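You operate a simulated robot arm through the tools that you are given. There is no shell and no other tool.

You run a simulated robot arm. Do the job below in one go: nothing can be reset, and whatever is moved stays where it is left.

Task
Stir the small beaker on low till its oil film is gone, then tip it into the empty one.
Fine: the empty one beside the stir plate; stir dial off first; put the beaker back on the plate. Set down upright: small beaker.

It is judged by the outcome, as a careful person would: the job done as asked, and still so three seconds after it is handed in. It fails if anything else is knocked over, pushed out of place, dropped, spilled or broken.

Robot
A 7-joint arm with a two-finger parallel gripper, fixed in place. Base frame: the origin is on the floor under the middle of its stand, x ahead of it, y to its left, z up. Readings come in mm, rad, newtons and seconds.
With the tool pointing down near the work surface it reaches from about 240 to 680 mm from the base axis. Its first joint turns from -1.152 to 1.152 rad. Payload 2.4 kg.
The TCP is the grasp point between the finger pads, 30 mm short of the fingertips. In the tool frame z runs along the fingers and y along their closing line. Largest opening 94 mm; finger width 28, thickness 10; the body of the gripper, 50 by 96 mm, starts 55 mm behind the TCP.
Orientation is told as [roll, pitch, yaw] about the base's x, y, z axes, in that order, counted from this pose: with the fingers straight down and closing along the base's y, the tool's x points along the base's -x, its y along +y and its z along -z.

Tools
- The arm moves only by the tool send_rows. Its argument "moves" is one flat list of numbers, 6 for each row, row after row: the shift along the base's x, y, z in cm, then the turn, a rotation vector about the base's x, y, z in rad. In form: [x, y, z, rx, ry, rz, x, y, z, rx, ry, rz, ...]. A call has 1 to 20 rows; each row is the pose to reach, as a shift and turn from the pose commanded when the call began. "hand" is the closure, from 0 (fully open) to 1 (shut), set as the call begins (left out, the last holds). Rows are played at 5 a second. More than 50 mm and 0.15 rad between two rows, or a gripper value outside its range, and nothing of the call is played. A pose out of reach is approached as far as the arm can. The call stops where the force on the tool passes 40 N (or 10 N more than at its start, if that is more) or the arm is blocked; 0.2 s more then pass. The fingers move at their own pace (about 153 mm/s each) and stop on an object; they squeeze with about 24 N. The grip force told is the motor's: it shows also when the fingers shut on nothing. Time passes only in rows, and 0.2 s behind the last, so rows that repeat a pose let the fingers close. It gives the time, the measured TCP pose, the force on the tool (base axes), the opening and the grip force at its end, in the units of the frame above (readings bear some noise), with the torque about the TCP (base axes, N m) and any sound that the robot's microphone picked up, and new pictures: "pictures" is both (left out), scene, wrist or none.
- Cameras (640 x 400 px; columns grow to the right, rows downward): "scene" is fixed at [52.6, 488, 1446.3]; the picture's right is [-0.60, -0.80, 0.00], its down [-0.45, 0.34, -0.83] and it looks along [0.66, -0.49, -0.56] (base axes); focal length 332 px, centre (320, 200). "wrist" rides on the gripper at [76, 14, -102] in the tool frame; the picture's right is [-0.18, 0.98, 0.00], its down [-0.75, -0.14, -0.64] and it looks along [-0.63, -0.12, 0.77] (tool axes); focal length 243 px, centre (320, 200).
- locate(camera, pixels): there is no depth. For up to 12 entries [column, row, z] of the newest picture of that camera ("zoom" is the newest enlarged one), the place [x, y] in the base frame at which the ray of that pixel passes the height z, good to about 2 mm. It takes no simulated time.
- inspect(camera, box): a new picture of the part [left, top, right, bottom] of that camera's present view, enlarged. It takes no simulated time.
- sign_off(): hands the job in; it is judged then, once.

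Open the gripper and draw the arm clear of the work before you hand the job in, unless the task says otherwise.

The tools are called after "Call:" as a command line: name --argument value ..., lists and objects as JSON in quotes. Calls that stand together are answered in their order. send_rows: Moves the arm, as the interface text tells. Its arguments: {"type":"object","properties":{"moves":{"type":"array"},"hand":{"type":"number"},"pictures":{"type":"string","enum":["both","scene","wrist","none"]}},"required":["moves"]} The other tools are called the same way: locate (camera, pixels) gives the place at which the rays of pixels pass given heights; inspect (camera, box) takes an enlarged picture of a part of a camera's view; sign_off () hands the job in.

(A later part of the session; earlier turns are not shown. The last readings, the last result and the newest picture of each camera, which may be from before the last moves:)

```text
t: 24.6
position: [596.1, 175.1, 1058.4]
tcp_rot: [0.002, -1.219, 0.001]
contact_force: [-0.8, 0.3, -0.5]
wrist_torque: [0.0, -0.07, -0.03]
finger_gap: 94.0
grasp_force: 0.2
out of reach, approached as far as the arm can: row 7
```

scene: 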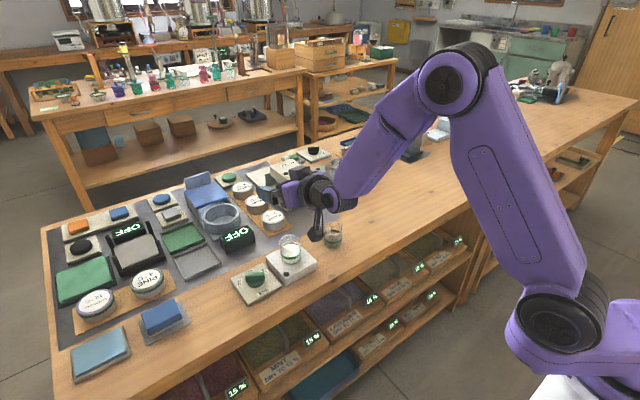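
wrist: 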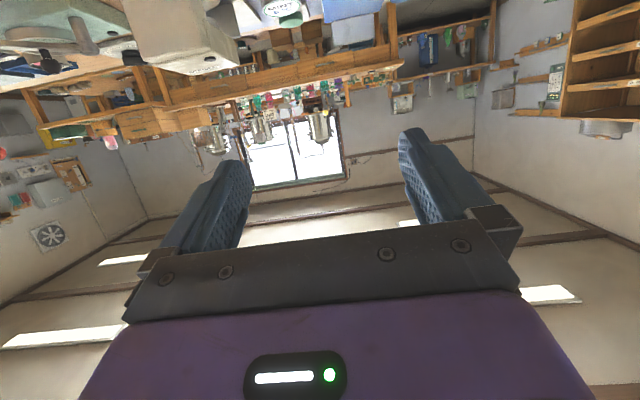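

Reached: the tool is pitched to 20° below horizontal at (596,175,1058). Before gripping I'll rehearse the pour roll with the empty gripper above the receiver at a safe height.

Call:
send_rows --moves '[0.3, -2.5, -2.5, 0, 0, 0, 0.6, -5, -5, 0, 0, 0, 0.9, -8, -7.5, 0, 0, 0, 1.3, -11, -9.5, 0, 0, 0, 1.3, -11, -9.5, 0.14, 0, 0, 1.3, -11, -9.5, 0.28, 0, 0, 1.3, -11, -9.5, 0.42, 0, 0, 1.3, -11, -9.5, 0.56, 0, 0, 1.3, -11, -9.5, 0.7, 0, 0, 1.3, -11, -9.5, 0.84, 0, 0, 1.3, -11, -9.5, 0.98, 0, 0, 1.3, -11, -9.5, 1.12, 0, 0, 1.3, -11, -9.5, 1.26, 0, 0, 1.3, -11, -9.5, 1.4, 0, 0, 1.3, -11, -9.5, 1.54, 0, 0, 1.3, -11, -9.5, 1.68, 0, 0, 1.3, -11, -9.5, 1.82, 0, 0, 1.3, -11, -9.5, 1.96, 0, 0, 1.3, -11, -9.5, 2.1, 0, 0, 1.3, -11, -9.5, 2.1, 0, 0]'

```text
t: 28.8
position: [721.1, 107.4, 906.3]
tcp_rot: [1.754, 0.47, -1.176]
contact_force: [1.0, -0.3, -0.9]
wrist_torque: [0.0, -0.02, -0.02]
finger_gap: 93.8
grasp_force: 0.1
out of reach, approached as far as the arm can: row 1, 2, 5, 6, 7, 8, 9, 10, 11, 12, 13, 14, 15, 16, 17, 18, 19, 20
```

scene: 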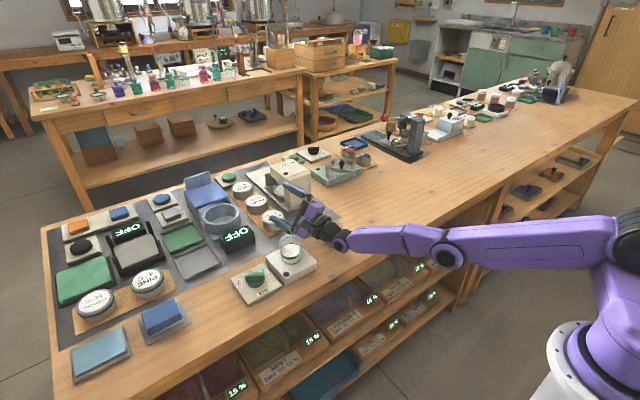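
wrist: 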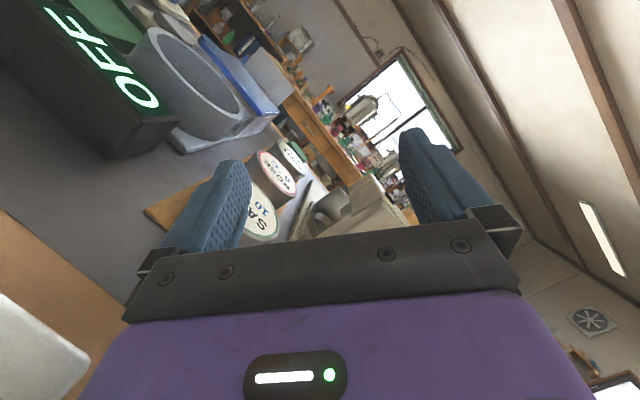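

The arm hit a joint limit and drifted to (721,107,906) in a stretched pose; no contact force is shown. I'll check closely that nothing was touched before I move out.

Call:
inspect --camera "scene" --box '[240, 165, 400, 285]'

Call:
inspect --camera "scene" --box '[280, 200, 376, 260]'

```text
3.33 times, centred on (320, 225) of scene
```

zoom: 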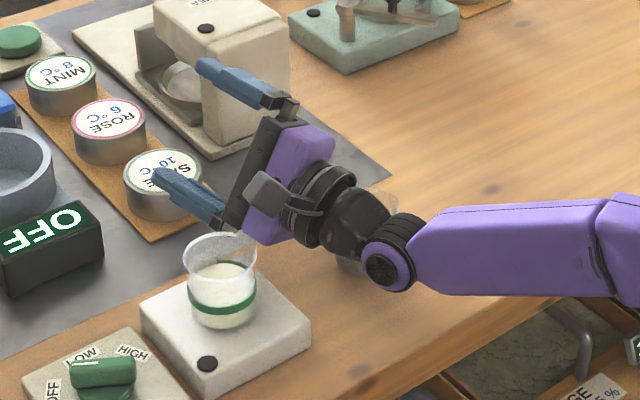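

```text
6.67 times, centred on (328, 230) of scene
```

zoom: 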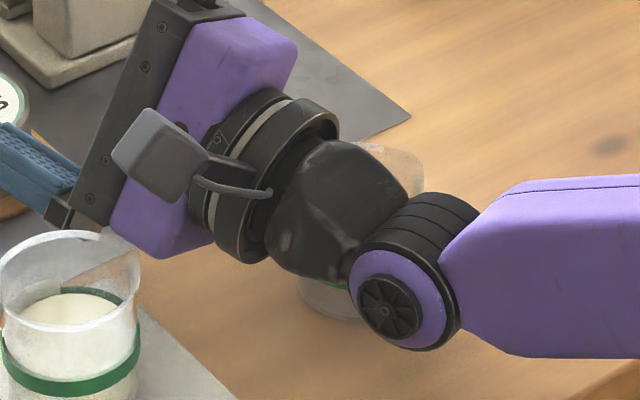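

Both beakers still stand in place, and the arm only passes close to the empty one. I'll take one tiny step, a slight roll-back plus lift, to see how the arm responds before retreating.

Call:
send_rows --moves '[0, 0, 2, -0.14, 0, 0]' --pictures "scene"

```text
t: 29.2
position: [731.2, 111.6, 922.6]
tcp_rot: [1.713, 0.366, -1.193]
contact_force: [-0.1, 0.2, -0.4]
wrist_torque: [0.02, -0.01, -0.02]
finger_gap: 93.9
grasp_force: 0.1
out of reach, approached as far as the arm can: row 1
```

scene: 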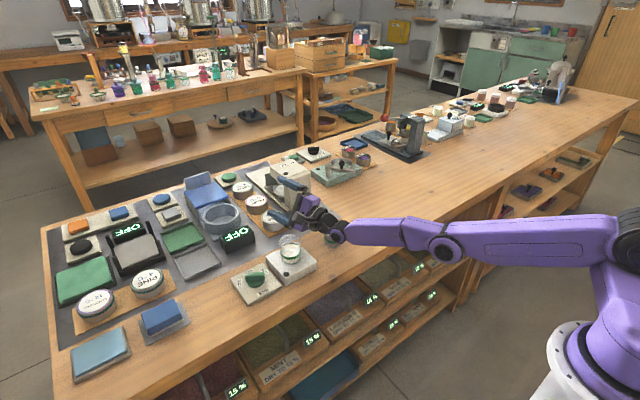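

The arm follows smoothly upward. I'll keep rolling back in small steps while lifting and retreating.

Call:
send_rows --moves '[-1, 0, 1.5, -0.14, 0, 0, -2, 0, 3, -0.28, 0, 0, -3, 0, 4.5, -0.42, 0, 0]' --pictures "scene"

```text
t: 30.0
position: [748.8, 129.5, 952.6]
tcp_rot: [1.559, -0.031, -1.22]
contact_force: [0.3, 0.7, 0.1]
wrist_torque: [-0.02, -0.01, 0.02]
finger_gap: 94.0
grasp_force: 0.0
out of reach, approached as far as the arm can: row 1, 2, 3
```

scene: 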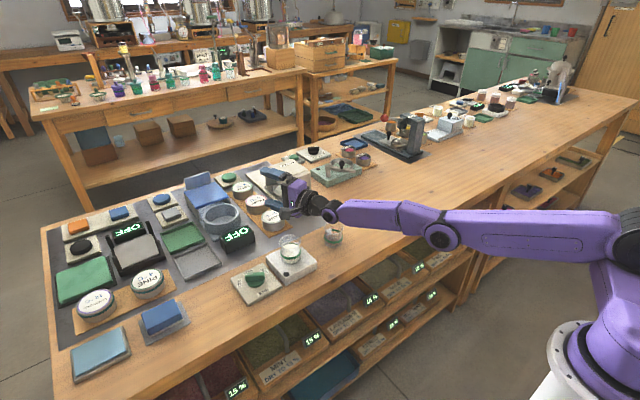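

The TCP is rising (z≈953) but still drifting outward. I'll check where the beige device behind the gripper stands before continuing.

Call:
locate --camera "scene" --pixels '[[287.5, 211, 805], [290, 208, 815], [286.5, 176, 880], [286.5, 176, 900], [286.5, 176, 920], [286.5, 176, 940]]'

Call:
inspect --camera "scene" --box '[240, 150, 368, 230]'

```text
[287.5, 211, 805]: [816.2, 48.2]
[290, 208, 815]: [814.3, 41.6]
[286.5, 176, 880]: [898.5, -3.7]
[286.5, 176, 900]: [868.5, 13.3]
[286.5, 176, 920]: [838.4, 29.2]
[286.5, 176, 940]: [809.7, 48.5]
```

```text
5.00 times, centred on (304, 190) of scene
```

zoom: 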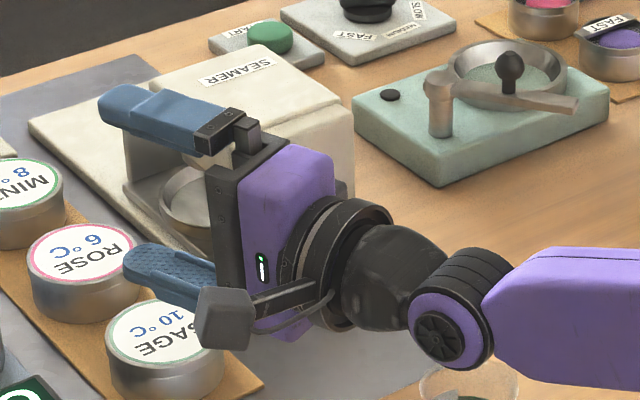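

The device's near corner is at (814,45) with top z≈935, so I must not go further +x. A zero-shift row will tell me whether the reference pose is the requested or the reached one.

Call:
send_rows --moves '[0, 0, 0, 0, 0, 0]' --pictures "none"

```text
t: 30.4
position: [749.5, 128.3, 951.7]
tcp_rot: [1.561, -0.03, -1.22]
contact_force: [0.0, -0.4, -0.2]
wrist_torque: [0.02, -0.03, 0.03]
finger_gap: 94.0
grasp_force: 0.0
```

A zero shift is not flagged, so shifts count from the reached pose. I'll try a pure lift to get high above everything.

Call:
send_rows --moves '[-0.5, 0, 2, 0, 0, 0, -1, 0, 4, 0, 0, 0, -1.5, 0, 6, 0, 0, 0]' --pictures "scene"

```text
t: 31.2
position: [760.5, 138.1, 1006.1]
tcp_rot: [1.56, -0.028, -1.219]
contact_force: [-0.2, 0.3, -0.1]
wrist_torque: [0.03, -0.01, -0.02]
finger_gap: 94.3
grasp_force: 0.0
out of reach, approached as far as the arm can: row 1, 2, 3
```

scene: 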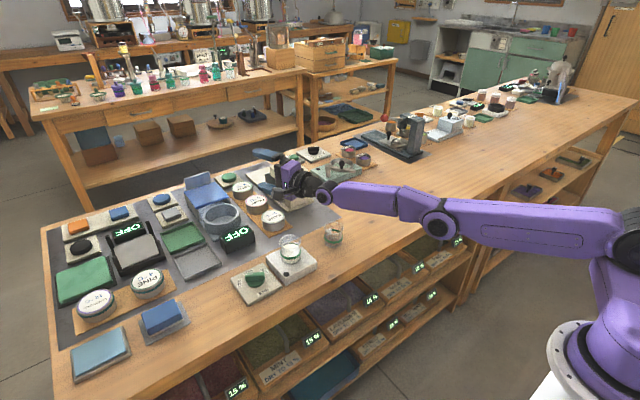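

The arm is on its stretch limit because of the near-horizontal tool, so the wrist bend is the limiting joint. I'll swing the tool back toward straight down about its own x axis while retracting.

Call:
send_rows --moves '[-2, 0, 0.3, -0.0476, 0.1316, 0, -4, 0, 0.6, -0.095, 0.263, 0, -6, 0, 0.9, -0.143, 0.395, 0, -8, 0, 1.2, -0.19, 0.526, 0, -10, 0, 1.5, -0.238, 0.658, 0]' --pictures "scene"

```text
t: 32.4
position: [663.1, 135.9, 1022.7]
tcp_rot: [0.86, -0.018, -1.203]
contact_force: [0.0, 0.7, -0.9]
wrist_torque: [0.04, -0.01, 0.0]
finger_gap: 94.1
grasp_force: 0.0
out of reach, approached as far as the arm can: row 1, 2
```

scene: 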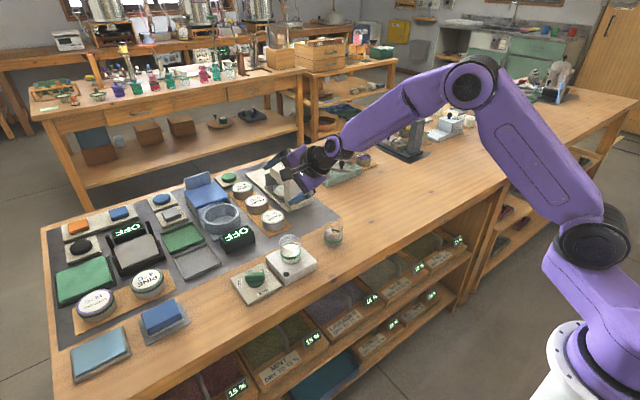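

The arm is back in a normal elbow-up pose with no flags at the end. I'll finish returning to the tool-down, yaw 0 orientation above the small beaker.

Call:
send_rows --moves '[-1.1, 0.65, 0.58, -0.0515, 0.1334, 0, -2.2, 1.3, 1.16, -0.103, 0.2668, 0, -3.3, 1.95, 1.74, -0.1545, 0.4, 0, -4.4, 2.6, 2.32, -0.206, 0.5336, 0, -5.5, 3.25, 2.9, -0.2575, 0.667, 0, -6.6, 3.6, 3.5, -0.3095, 0.8024, 0, -6.6, 3.6, 3.5, -0.3095, 0.8024, 0]' --pictures "none"

Call:
send_rows --moves '[0, 0, 0, 0, 0, 0.134, 0, 0, 0, 0, 0, 0.268, 0, 0, 0, 0, 0, 0.4, 0, 0, 0, 0, 0, 0.534, 0, 0, 0, 0, 0, 0.668, 0, 0, 0, 0, 0, 0.8, 0, 0, 0, 0, 0, 0.935, 0, 0, 0, 0, 0, 1.07, 0, 0, 0, 0, 0, 1.203, 0, 0, 0, 0, 0, 1.203]'

```text
t: 34.0
position: [596.8, 172.7, 1056.3]
tcp_rot: [-0.001, -0.011, -1.188]
contact_force: [0.0, -0.6, -0.4]
wrist_torque: [0.0, 0.02, 0.0]
finger_gap: 94.1
grasp_force: 0.1
```

```text
t: 36.2
position: [595.4, 173.3, 1058.0]
tcp_rot: [-0.001, -0.012, 0.017]
contact_force: [-0.4, 0.4, 0.0]
wrist_torque: [-0.01, 0.0, 0.0]
finger_gap: 94.3
grasp_force: 0.0
```

scene: 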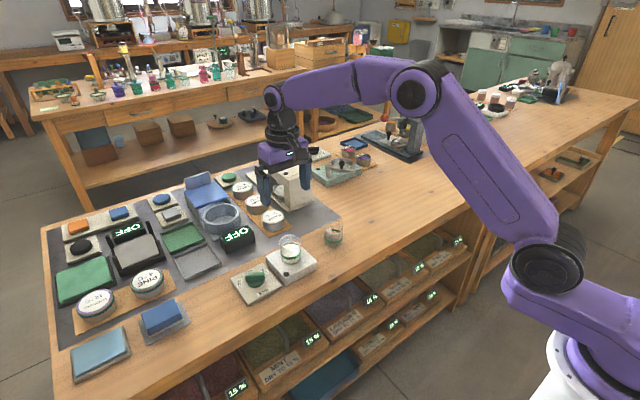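
wrist: 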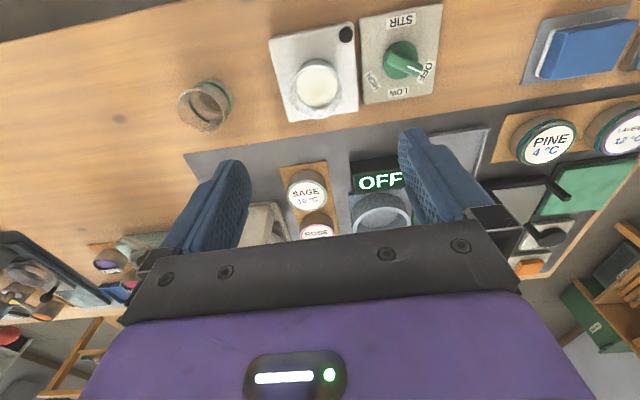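

The arm is safely back over the beaker and nothing has been disturbed. Since horizontal-toward-+x is at the wrist limit, I'll try a sideways approach instead: close along x (yaw +90°), lean the body toward +y, and tip about x toward the spout (−y). I'm testing it high up, in short calls.

Call:
send_rows --moves '[0, 0, 0, 0, 0, 0.14, 0, 0, 0, 0, 0, 0.28, 0, 0, 0, 0, 0, 0.42, 0, 0, 0, 0, 0, 0.56, 0, 0, 0, 0, 0, 0.7, 0, 0, 0, 0, 0, 0.84, 0, 0, 0, 0, 0, 0.98, 0, 0, 0, 0, 0, 1.12, 0, 0, 0, 0, 0, 1.26, 0, 0, 0, 0, 0, 1.4, 0, 0, 0, 0, 0, 1.554, 0, 0, 0, 0, 0, 1.554]' --pictures "scene"

```text
refused: row 11 steps farther than a row can; nothing moved
```

One row step was slightly too big (0.154 rad), so I'm resending with finer steps.

Call:
send_rows --moves '[0, 0, 0, 0, 0, 0.14, 0, 0, 0, 0, 0, 0.28, 0, 0, 0, 0, 0, 0.42, 0, 0, 0, 0, 0, 0.56, 0, 0, 0, 0, 0, 0.7, 0, 0, 0, 0, 0, 0.84, 0, 0, 0, 0, 0, 0.98, 0, 0, 0, 0, 0, 1.12, 0, 0, 0, 0, 0, 1.26, 0, 0, 0, 0, 0, 1.4, 0, 0, 0, 0, 0, 1.5, 0, 0, 0, 0, 0, 1.554]' --pictures "scene"

```text
t: 38.8
position: [596.9, 173.1, 1055.8]
tcp_rot: [0.0, -0.011, 1.571]
contact_force: [-0.4, -0.1, 0.4]
wrist_torque: [0.0, -0.03, -0.03]
finger_gap: 93.9
grasp_force: 0.0
```

scene: 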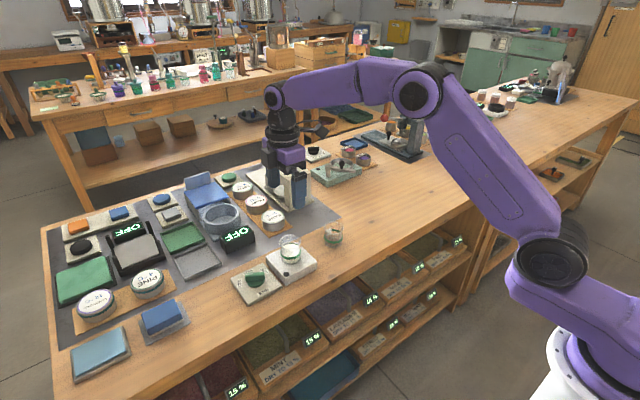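

No flags. Now I'll lean the body toward +y: rotate −0.52 rad about x as a first half, checking flags.

Call:
send_rows --moves '[0, 0, 0, -0.13, 0, 0, 0, 0, 0, -0.26, 0, 0, 0, 0, 0, -0.39, 0, 0, 0, 0, 0, -0.52, 0, 0]' --pictures "none"

Call:
send_rows --moves '[0, 0, 0, -0.13, 0, 0, 0, 0, 0, -0.26, 0, 0, 0, 0, 0, -0.39, 0, 0, 0, 0, 0, -0.527, 0, 0]'

```text
t: 39.8
position: [596.5, 174.5, 1055.6]
tcp_rot: [-0.001, 0.51, 1.566]
contact_force: [0.2, 0.1, 0.5]
wrist_torque: [-0.01, -0.02, -0.02]
finger_gap: 94.2
grasp_force: 0.2
```

```text
t: 40.8
position: [595.9, 172.7, 1056.7]
tcp_rot: [-0.001, 1.037, 1.567]
contact_force: [0.5, 1.0, 0.2]
wrist_torque: [0.0, 0.01, 0.02]
finger_gap: 94.1
grasp_force: 0.1
```

scene: 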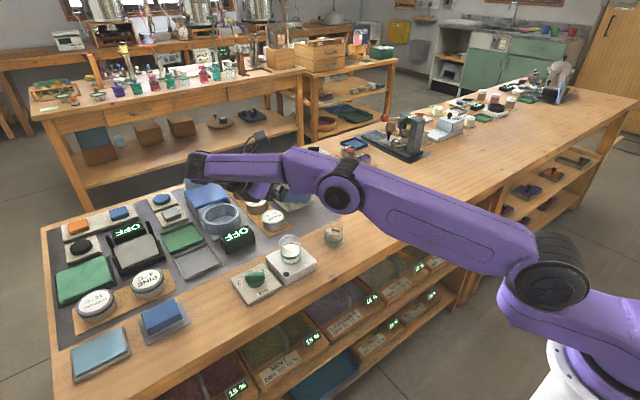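
wrist: 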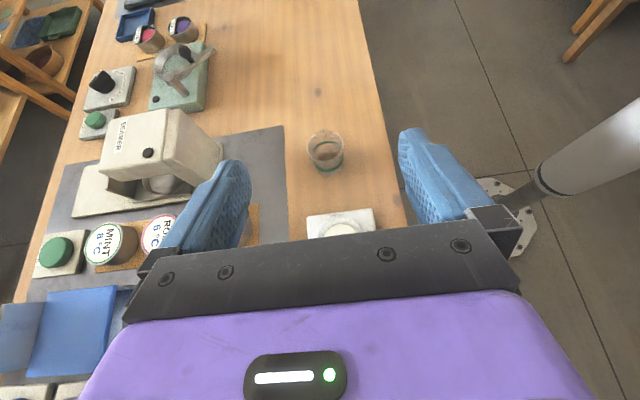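

It works with no flags: the tool leans 59.5° with the body toward +y. The wrist camera sees the empty beaker at (325,152); I'll use this view to refine its position.

Call:
inspect --camera "wrist" --box '[280, 110, 376, 170]'

```text
6.67 times, centred on (328, 140) of wrist
```

zoom: 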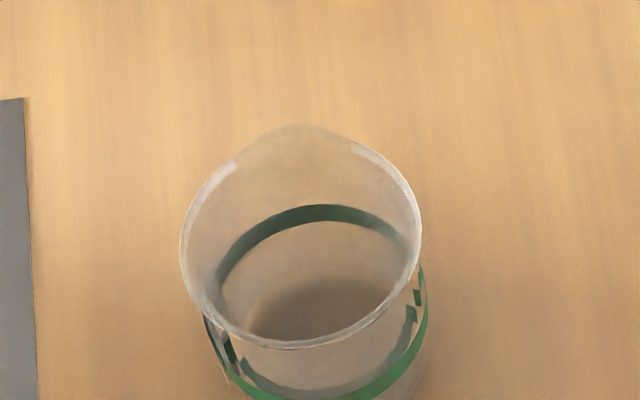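

Call:
locate --camera "wrist" --pixels '[[325.2, 146.9, 850], [325.2, 146.9, 853], [325.2, 146.9, 856], [307.2, 145, 852], [343.1, 145, 852], [325.2, 162.3, 852], [323, 129, 852]]'

Call:
inspect --camera "wrist" --box '[280, 150, 376, 210]'

```text
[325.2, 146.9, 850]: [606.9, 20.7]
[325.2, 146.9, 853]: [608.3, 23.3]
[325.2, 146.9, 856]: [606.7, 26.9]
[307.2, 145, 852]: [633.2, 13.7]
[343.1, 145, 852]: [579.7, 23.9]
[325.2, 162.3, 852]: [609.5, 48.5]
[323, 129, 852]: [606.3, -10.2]
```

```text
6.67 times, centred on (328, 180) of wrist
```

zoom: 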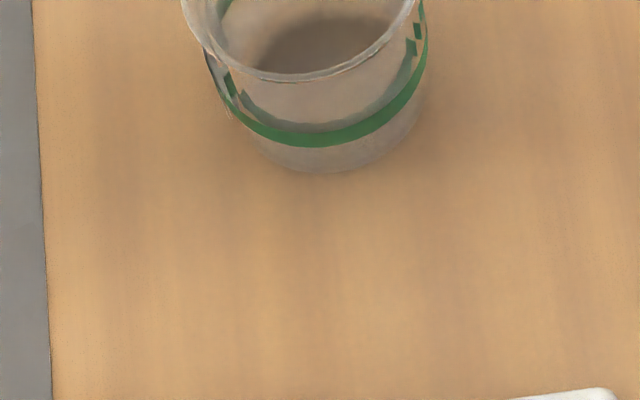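

Receiver centre is (608,23.5) with rim radius ≈26 and rim z≈852. The small beaker is at (598,172). I'll descend over it with the fingers fully open, first to z≈930.

Call:
send_rows --moves '[0.05, -0.05, -3, 0, 0, 0, 0.1, -0.1, -6, 0, 0, 0, 0.15, -0.15, -9, 0, 0, 0, 0.16, -0.17, -12.6, 0, 0, 0, 0.16, -0.17, -12.6, 0, 0, 0]' --hand 0

Call:
inspect --camera "scene" --box '[200, 180, 360, 280]'

```text
t: 42.0
position: [598.9, 172.2, 930.1]
tcp_rot: [-0.002, 1.035, 1.567]
contact_force: [0.1, 0.4, 0.1]
wrist_torque: [-0.03, 0.01, 0.01]
finger_gap: 94.1
grasp_force: 0.1
```

scene: 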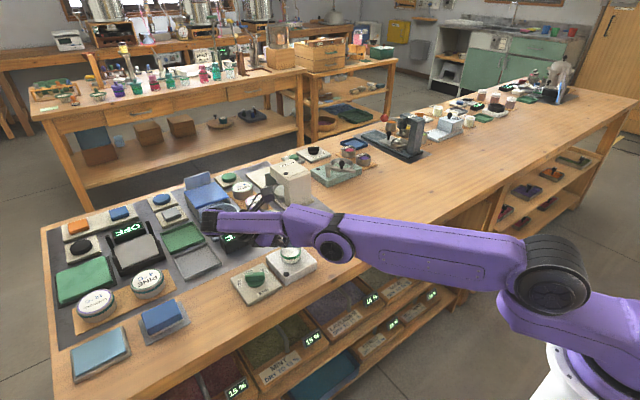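
wrist: 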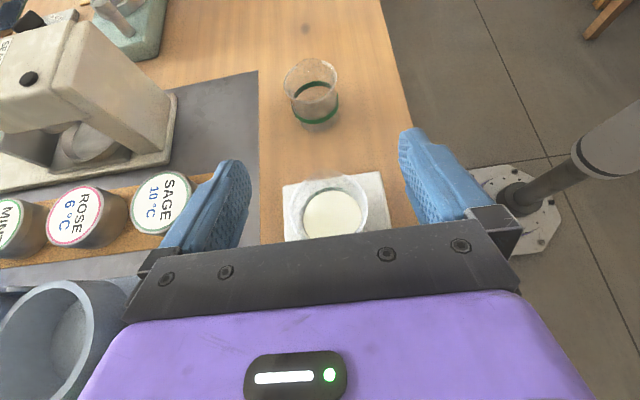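

```text
4.00 times, centred on (280, 230) of scene
```

zoom: 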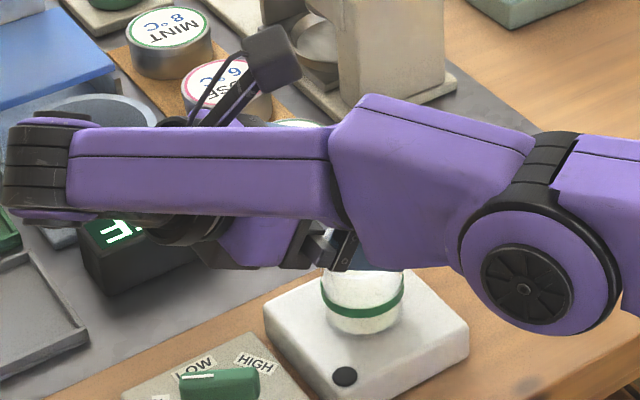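

The beaker is visible between the fingers at wrist (333,213). I'll zoom to check centring before the last 60 mm.

Call:
inspect --camera "wrist" --box '[256, 165, 416, 265]'

```text
4.00 times, centred on (336, 215) of wrist
```

zoom: 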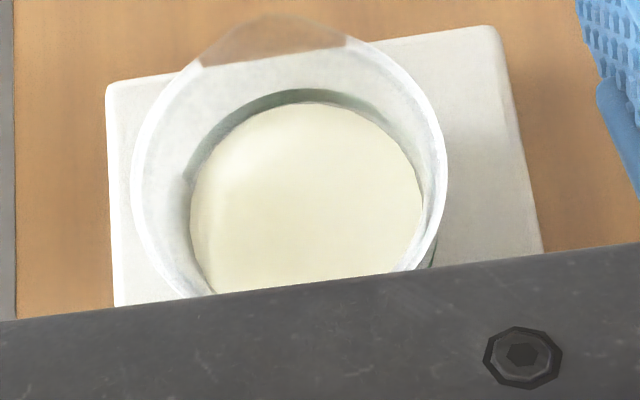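

Call:
locate --camera "wrist" --pixels '[[288.75, 213, 892], [367.75, 213, 892], [328.25, 176.3, 892], [303.5, 217, 868], [362, 217, 868], [332.75, 190.5, 868]]'

```text
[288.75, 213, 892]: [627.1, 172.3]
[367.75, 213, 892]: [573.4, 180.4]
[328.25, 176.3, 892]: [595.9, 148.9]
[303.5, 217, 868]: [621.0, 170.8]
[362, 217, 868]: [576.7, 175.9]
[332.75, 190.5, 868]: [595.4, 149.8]
```

Beaker centre is (599.5,172.5), well aligned with the TCP. Descending 60.5 mm to grip height.

Call:
send_rows --moves '[0.05, 0, -2, 0, 0, 0, 0.05, 0, -4, 0, 0, 0, 0.05, 0, -5.2, 0, 0, 0, 0.05, 0, -6.05, 0, 0, 0, 0.05, 0, -6.05, 0, 0, 0]' --hand 0

Call:
inspect --camera "scene" --box '[220, 200, 348, 280]'

```text
t: 43.2
position: [587.1, 163.8, 872.7]
tcp_rot: [-0.003, 1.036, 1.567]
contact_force: [0.1, 0.5, -0.5]
wrist_torque: [0.02, 0.01, -0.01]
finger_gap: 94.1
grasp_force: 0.0
out of reach, approached as far as the arm can: row 1, 2, 3, 4, 5
```

scene: 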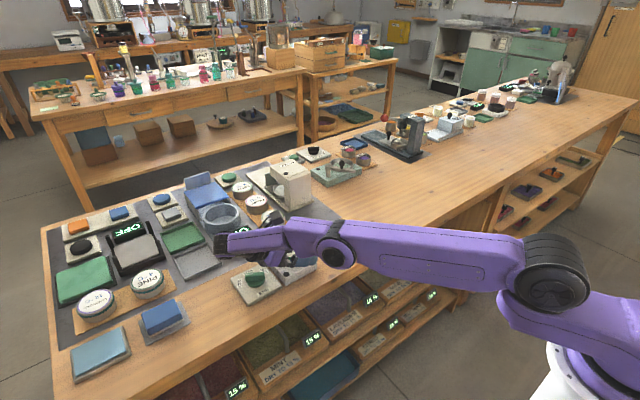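
wrist: 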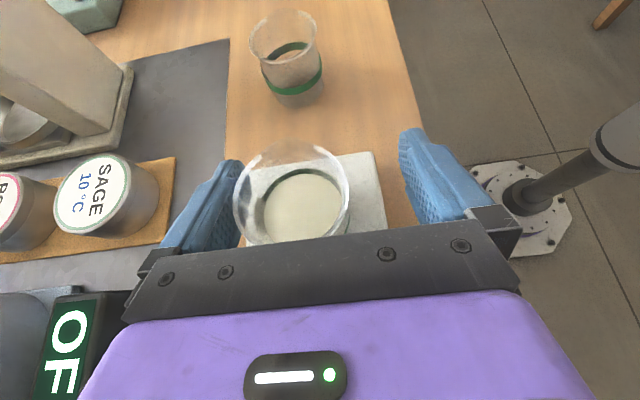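

```text
5.00 times, centred on (284, 240) of scene
```

zoom: 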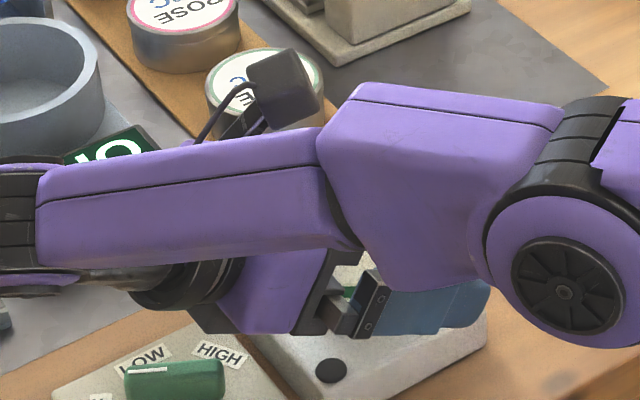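

The reach limit left the TCP at (587,164,873), 12 mm short, so I'll lift back up and turn the approach by 15° (body leaning toward +y, slightly −x) to bring the wrist inward.

Call:
send_rows --moves '[0, 0, 2, 0, 0, 0, 0.4, 0.3, 4, 0, 0, 0, 0.8, 0.6, 6, 0, 0, 0, 1.2, 0.85, 7, 0, 0, 0.08, 1.2, 0.85, 7, 0, 0, 0.17, 1.2, 0.85, 7, 0, 0, 0.262, 1.2, 0.85, 7, 0, 0, 0.262]' --hand 0

```text
t: 44.8
position: [599.3, 170.2, 941.1]
tcp_rot: [0.0, 1.035, 1.83]
contact_force: [0.2, 0.0, -0.1]
wrist_torque: [0.01, 0.0, 0.0]
finger_gap: 94.2
grasp_force: 0.1
```

scene: 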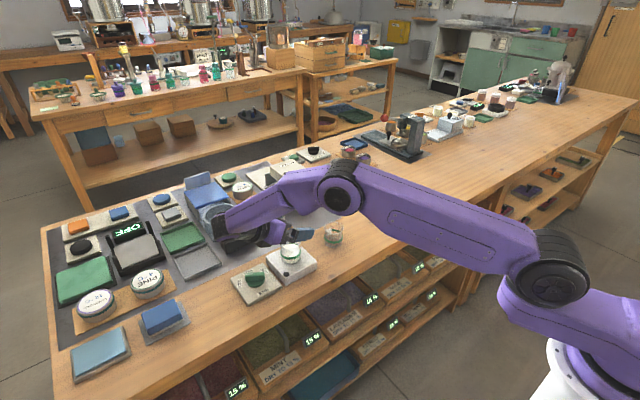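
wrist: 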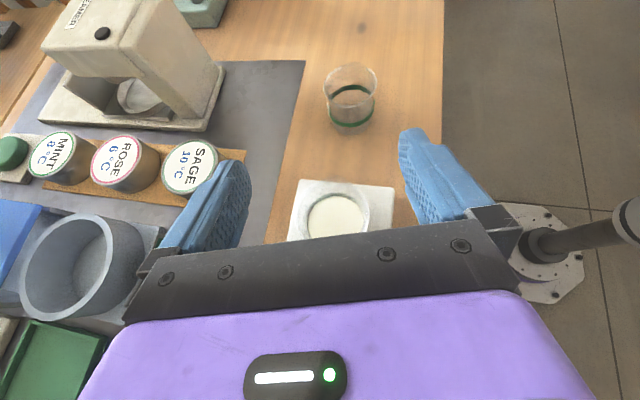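

No flags now, with the elbow comfortably bent. I'll descend again, first partway to z≈900, then check.

Call:
send_rows --moves '[0, 0.1, -1.5, 0, 0, 0, 0, 0.2, -3, 0, 0, 0, 0, 0.2, -4.1, 0, 0, 0, 0, 0.2, -4.1, 0, 0, 0]' --hand 0

Call:
inspect --camera "wrist" --box '[240, 130, 432, 250]'

Call:
inspect --camera "scene" --box '[220, 200, 348, 280]'

```text
t: 45.8
position: [599.4, 172.8, 900.7]
tcp_rot: [-0.004, 1.035, 1.829]
contact_force: [0.3, 0.2, -0.5]
wrist_torque: [0.0, -0.01, 0.03]
finger_gap: 94.0
grasp_force: 0.0
```

scene: 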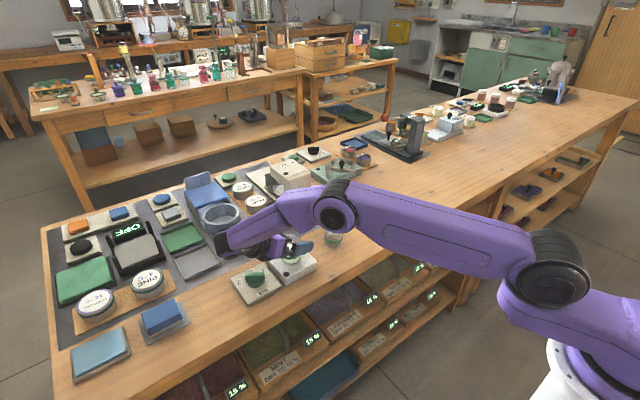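
wrist: 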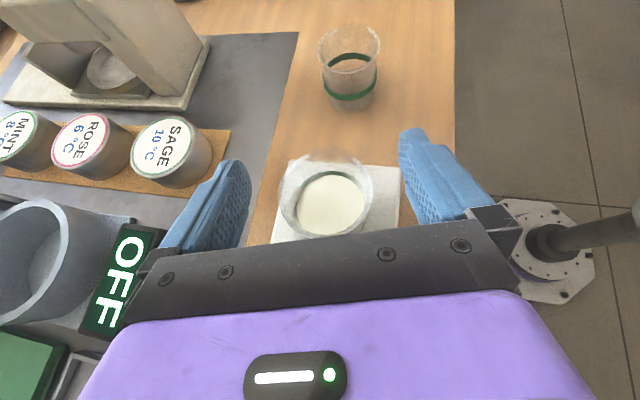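

```text
3.33 times, centred on (336, 190) of wrist
```

zoom: 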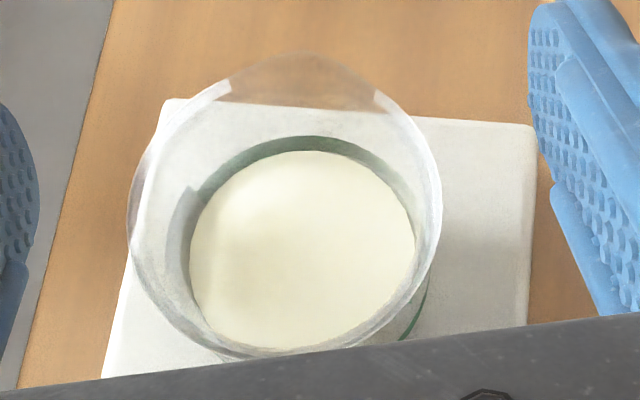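

```text
5.00 times, centred on (284, 240) of scene
```

zoom: 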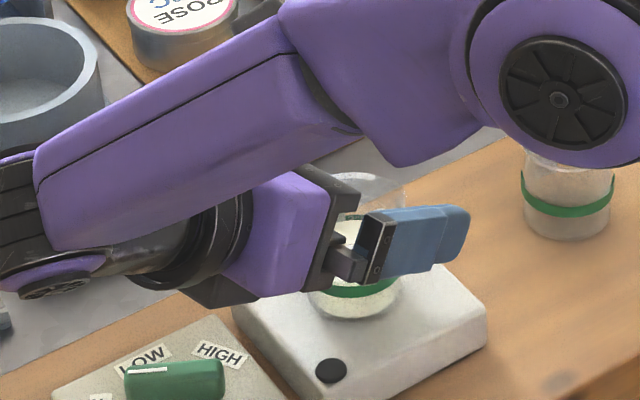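

Call:
locate --camera "wrist" --pixels '[[330.7, 205, 866], [330.7, 205, 870], [325.3, 194.2, 890], [325.3, 194.2, 894]]'

```text
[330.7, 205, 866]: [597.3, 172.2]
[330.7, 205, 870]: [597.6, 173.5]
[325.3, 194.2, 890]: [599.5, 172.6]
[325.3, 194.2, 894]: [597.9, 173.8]
```

Centred to within about 1 mm (beaker (598.3,173)). I'll finish the descent to z≈869.5.

Call:
send_rows --moves '[-0.05, 0, -1, 0, 0, 0, -0.05, 0, -2, 0, 0, 0, -0.08, 0, -3.1, 0, 0, 0, -0.08, 0, -3.1, 0, 0, 0]' --hand 0

Call:
inspect --camera "scene" --box '[220, 210, 348, 290]'

```text
t: 46.8
position: [597.6, 172.6, 870.6]
tcp_rot: [-0.001, 1.035, 1.829]
contact_force: [0.0, -0.3, -0.6]
wrist_torque: [0.0, -0.01, 0.01]
finger_gap: 93.9
grasp_force: 0.1
```

scene: 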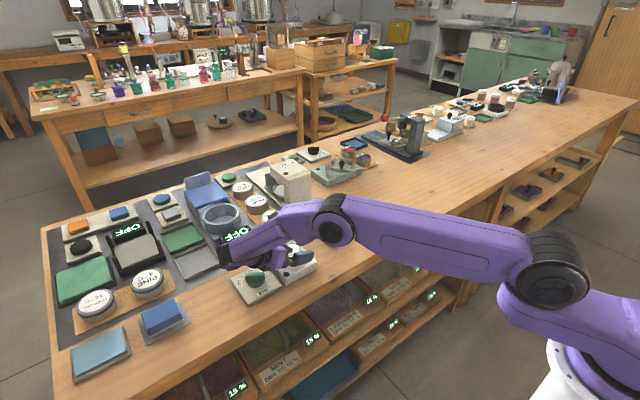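
wrist: 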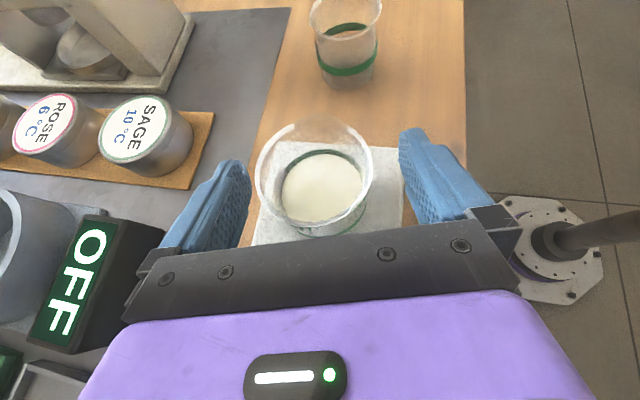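

```text
5.00 times, centred on (284, 250) of scene
```

zoom: 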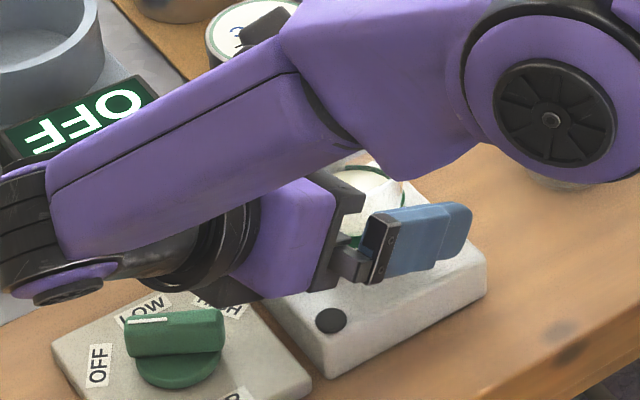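

In position at (597.6,172.6,870.6) with no contact. I'll close on the beaker.

Call:
send_rows --moves '[0, 0, 0, 0, 0, 0, 0, 0, 0, 0, 0, 0, 0, 0, 0, 0, 0, 0, 0, 0, 0, 0, 0, 0]' --hand 1

Call:
inspect --camera "wrist" --box '[240, 110, 432, 230]'

```text
t: 47.8
position: [597.9, 171.2, 869.9]
tcp_rot: [-0.003, 1.035, 1.829]
contact_force: [0.4, 0.6, 1.5]
wrist_torque: [0.04, -0.08, 0.06]
finger_gap: 54.8
grasp_force: 23.8
```

scene: 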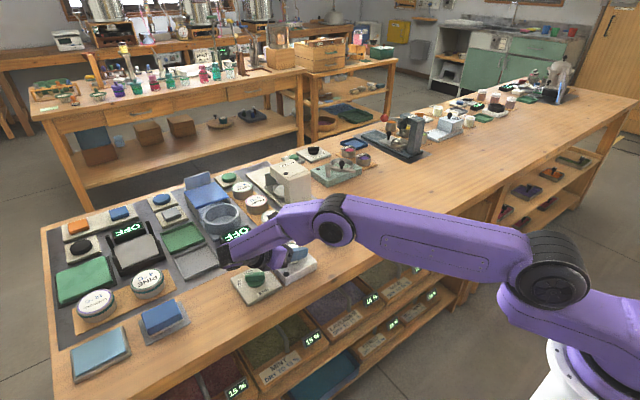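
wrist: 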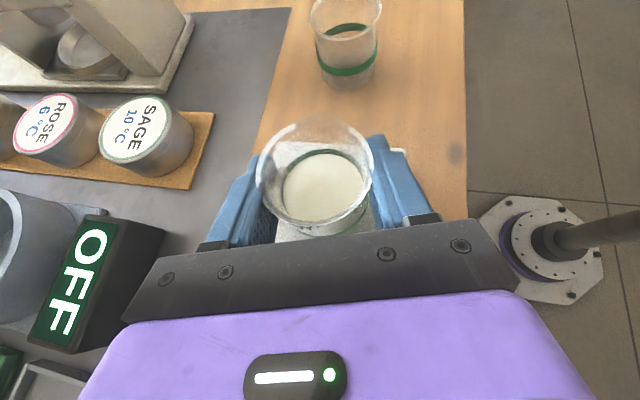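

```text
3.33 times, centred on (336, 170) of wrist
```

zoom: 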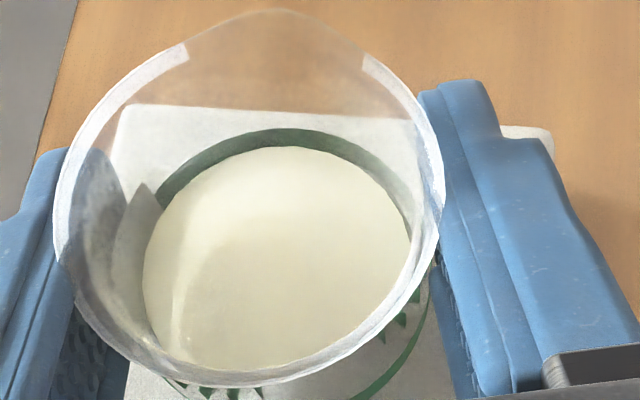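

The gap is 54.8 mm, which is the flared rim's width, so the pads probably touch only the rim. I'll reopen, draw back 12 mm along the approach so the pads sit below the flare, and regrip.

Call:
send_rows --moves '[0, 0, 0, 0, 0, 0, 0, 0, 0, 0, 0, 0, 0, 0, 0, 0, 0, 0, -0.15, 0.58, 0, 0, 0, 0, -0.31, 1.16, -0.1, 0, 0, 0, -0.31, 1.16, -0.1, 0, 0, 0]' --hand 0

Call:
inspect --camera "wrist" --box '[220, 80, 412, 200]'

```text
t: 49.2
position: [594.7, 183.4, 869.1]
tcp_rot: [-0.001, 1.035, 1.828]
contact_force: [-0.1, -0.6, -1.0]
wrist_torque: [-0.03, 0.0, 0.01]
finger_gap: 93.9
grasp_force: 0.2
```

scene: 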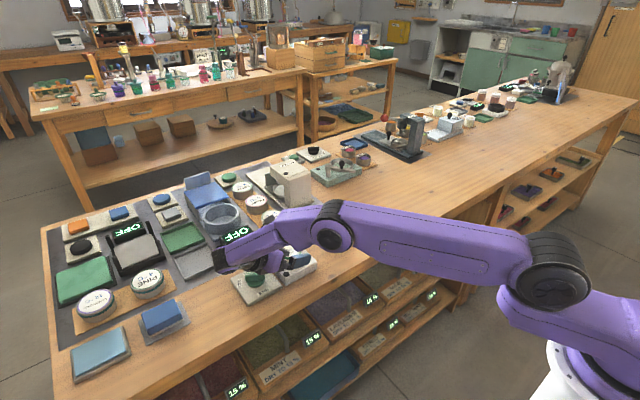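
wrist: 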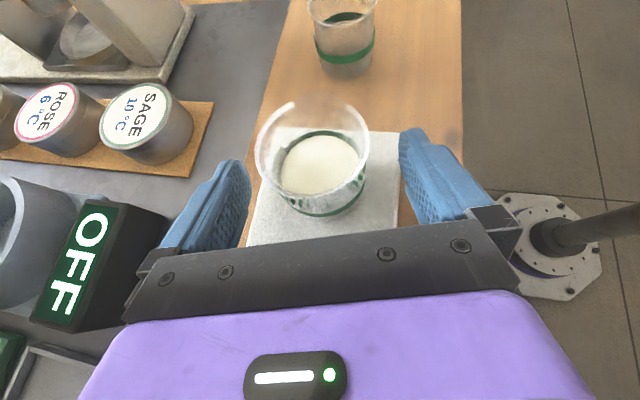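

```text
3.33 times, centred on (316, 140) of wrist
```

zoom: 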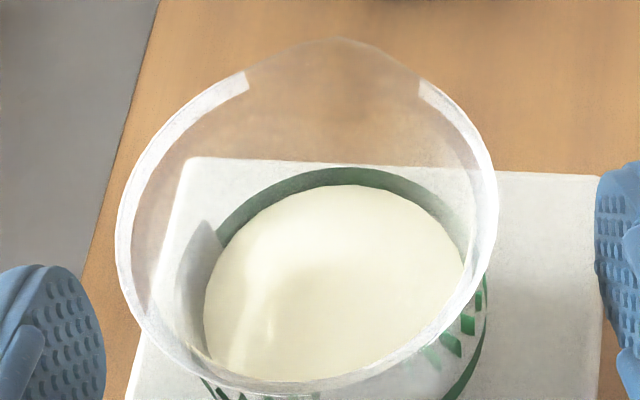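

The beaker is untouched and the pads now sit lower relative to the rim. Closing again.

Call:
send_rows --moves '[0, 0, 0, 0, 0, 0, 0, 0, 0, 0, 0, 0, 0, 0, 0, 0, 0, 0, 0, 0, 0, 0, 0, 0]' --hand 1

Call:
inspect --camera "wrist" --box '[220, 80, 412, 200]'

Call:
inspect --camera "scene" --box '[240, 220, 336, 280]'

```text
t: 50.2
position: [595.4, 184.9, 868.0]
tcp_rot: [-0.002, 1.035, 1.829]
contact_force: [0.2, -0.2, 1.0]
wrist_torque: [-0.02, -0.06, -0.03]
finger_gap: 52.9
grasp_force: 23.9
```

scene: 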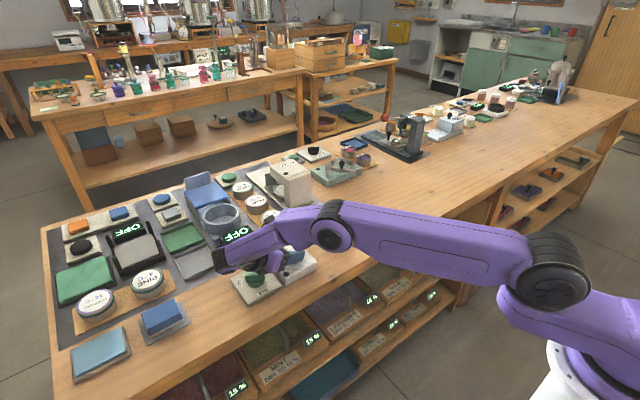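
wrist: 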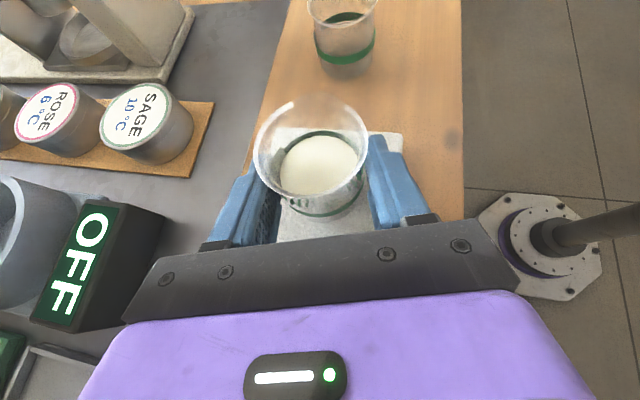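

```text
3.33 times, centred on (316, 140) of wrist
```

zoom: 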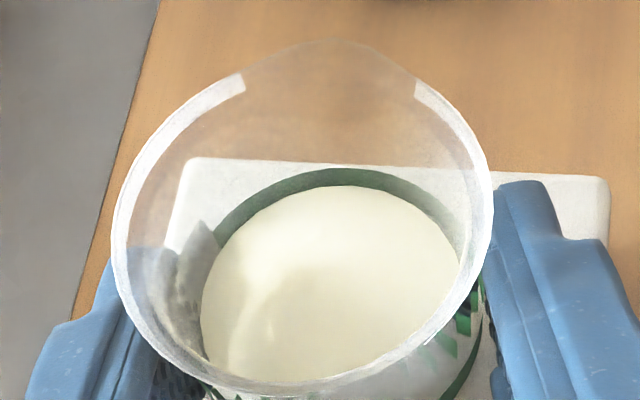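

```text
6.67 times, centred on (288, 250) of scene
```

zoom: 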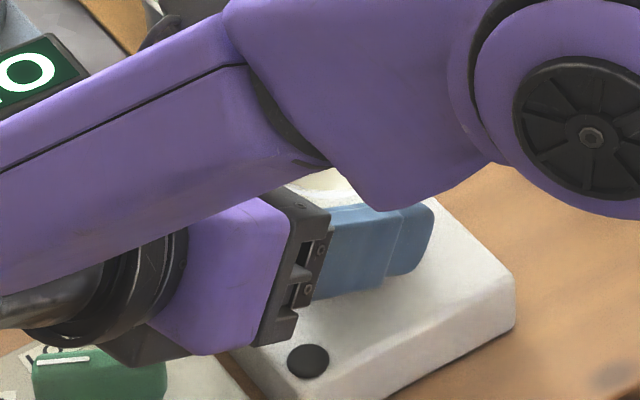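

Now the gap is 52.9 mm with 24 N, so the pads are on the beaker wall/band below the flare. I'll lift 15 mm and check that it holds.

Call:
send_rows --moves '[0, 0, 0.5, 0, 0, 0, 0, 0, 1, 0, 0, 0, 0, 0, 1.5, 0, 0, 0, 0, 0, 1.5, 0, 0, 0]'

Call:
inspect --camera "wrist" --box '[220, 80, 412, 200]'

```text
t: 51.2
position: [594.9, 184.3, 884.0]
tcp_rot: [-0.002, 1.035, 1.83]
contact_force: [-0.5, 1.2, 0.0]
wrist_torque: [0.01, 0.0, 0.02]
finger_gap: 51.7
grasp_force: 24.5
```

scene: 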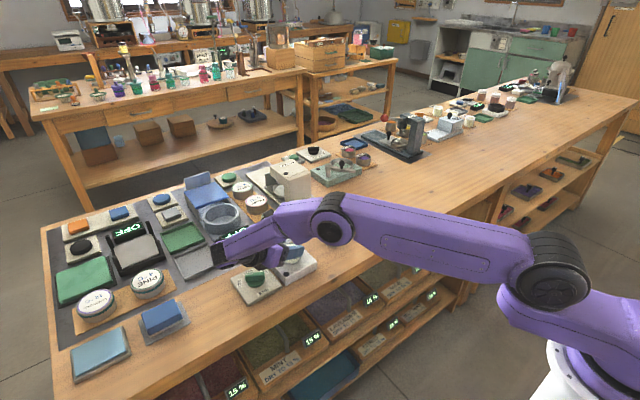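
wrist: 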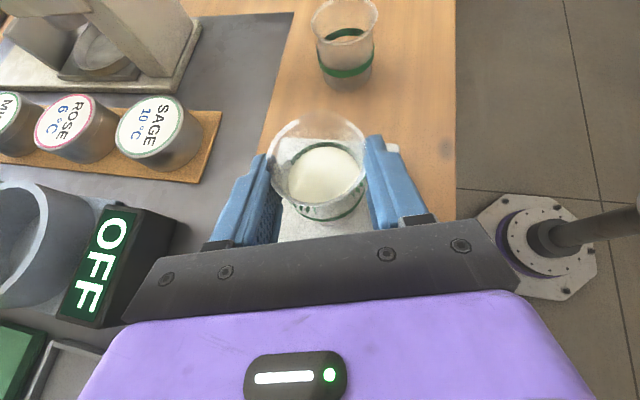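

```text
3.33 times, centred on (316, 140) of wrist
```

zoom: 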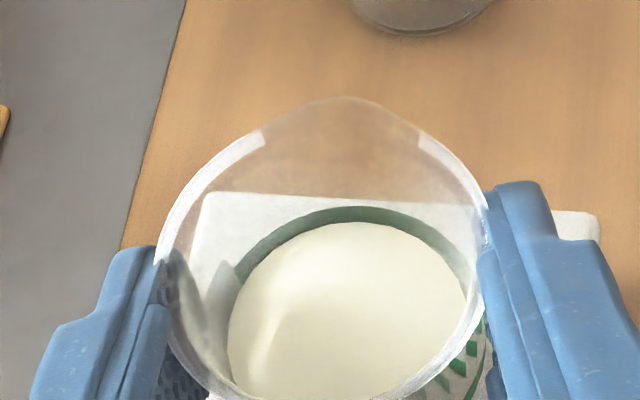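

In the wrist zoom the beaker shifted about 17 px relative to the fingers, so it seems to have slipped and stayed on the plate. I'll check the scene closely.

Call:
inspect --camera "scene" --box '[256, 225, 336, 275]'

Call:
inspect --camera "wrist" --box '[240, 100, 400, 200]'

```text
8.00 times, centred on (296, 250) of scene
```

zoom: 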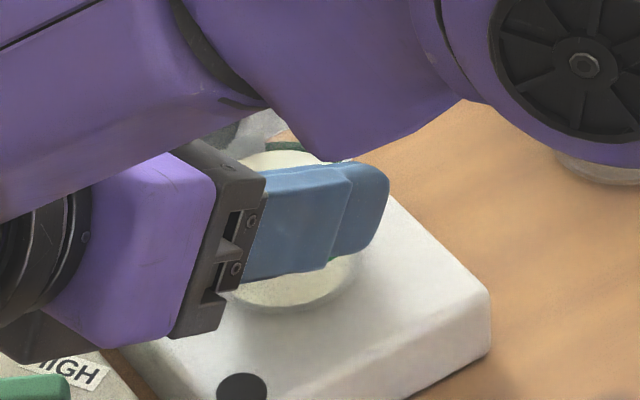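

```text
4.00 times, centred on (320, 150) of wrist
```

zoom: 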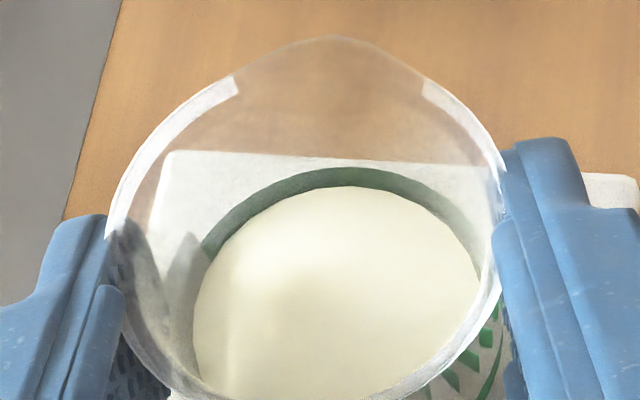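

The base is still on the plate, so the fingers slid up with nothing lifted. I'll open, go back down, regrip centred on the green band, and lift in tiny steps while watching force and gap.

Call:
send_rows --moves '[0, 0, 0, 0, 0, 0, 0, 0, 0, 0, 0, 0, 0, 0, 0, 0, 0, 0]' --hand 0 --pictures "none"

Call:
inspect --camera "wrist" --box '[220, 80, 412, 200]'

```text
t: 52.0
position: [594.9, 184.3, 884.3]
tcp_rot: [-0.003, 1.035, 1.83]
contact_force: [0.3, 0.7, 0.1]
wrist_torque: [0.0, 0.01, -0.04]
finger_gap: 94.1
grasp_force: 0.0
```

```text
3.33 times, centred on (316, 140) of wrist
```

zoom: 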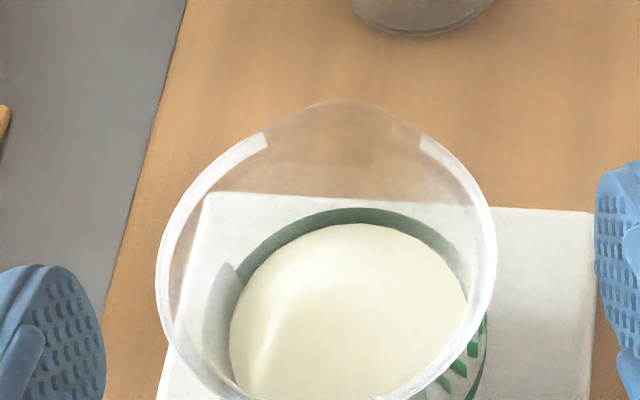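

The beaker is still upright in place. I'll lower 16 mm, shift 6 mm deeper so the pads straddle the green band, and close again.

Call:
send_rows --moves '[0.08, -0.3, -0.8, 0, 0, 0, 0.16, -0.58, -1.6, 0, 0, 0, 0.16, -0.58, -1.6, 0, 0, 0]' --hand 0 --pictures "none"

Call:
send_rows --moves '[0, 0, 0, 0, 0, 0, 0, 0, 0, 0, 0, 0, 0, 0, 0, 0, 0, 0, 0, 0, 0, 0, 0, 0, 0, 0, 0, 0, 0, 0]' --hand 1 --pictures "wrist"

Call:
send_rows --moves '[0, 0, 0.1, 0, 0, 0, 0, 0, 0.2, 0, 0, 0, 0, 0, 0.3, 0, 0, 0, 0, 0, 0.4, 0, 0, 0]' --pictures "wrist"

```text
t: 52.8
position: [597.7, 177.4, 868.1]
tcp_rot: [-0.002, 1.034, 1.83]
contact_force: [0.0, 0.1, 0.0]
wrist_torque: [0.03, 0.01, 0.0]
finger_gap: 93.8
grasp_force: 0.1
```

```text
t: 54.0
position: [596.4, 177.9, 867.2]
tcp_rot: [-0.004, 1.035, 1.829]
contact_force: [0.5, -2.2, 1.8]
wrist_torque: [-0.02, -0.09, -0.01]
finger_gap: 53.9
grasp_force: 24.1
```

wrist: 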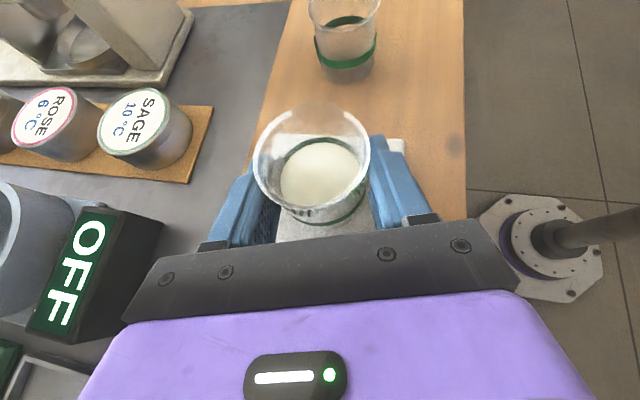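

```text
t: 55.0
position: [596.9, 178.5, 871.8]
tcp_rot: [-0.002, 1.035, 1.83]
contact_force: [0.4, 0.2, -0.8]
wrist_torque: [0.02, 0.02, -0.02]
finger_gap: 54.2
grasp_force: 24.4
```

wrist: 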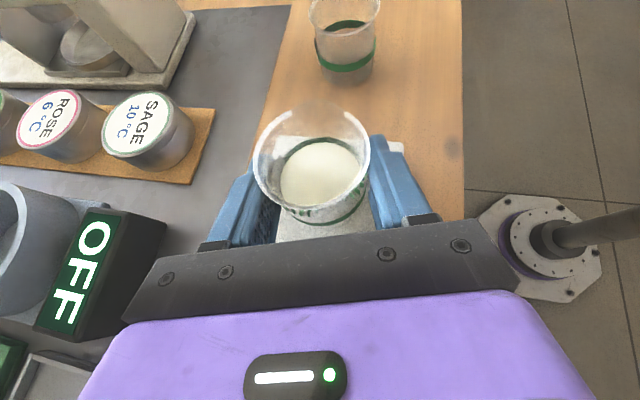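

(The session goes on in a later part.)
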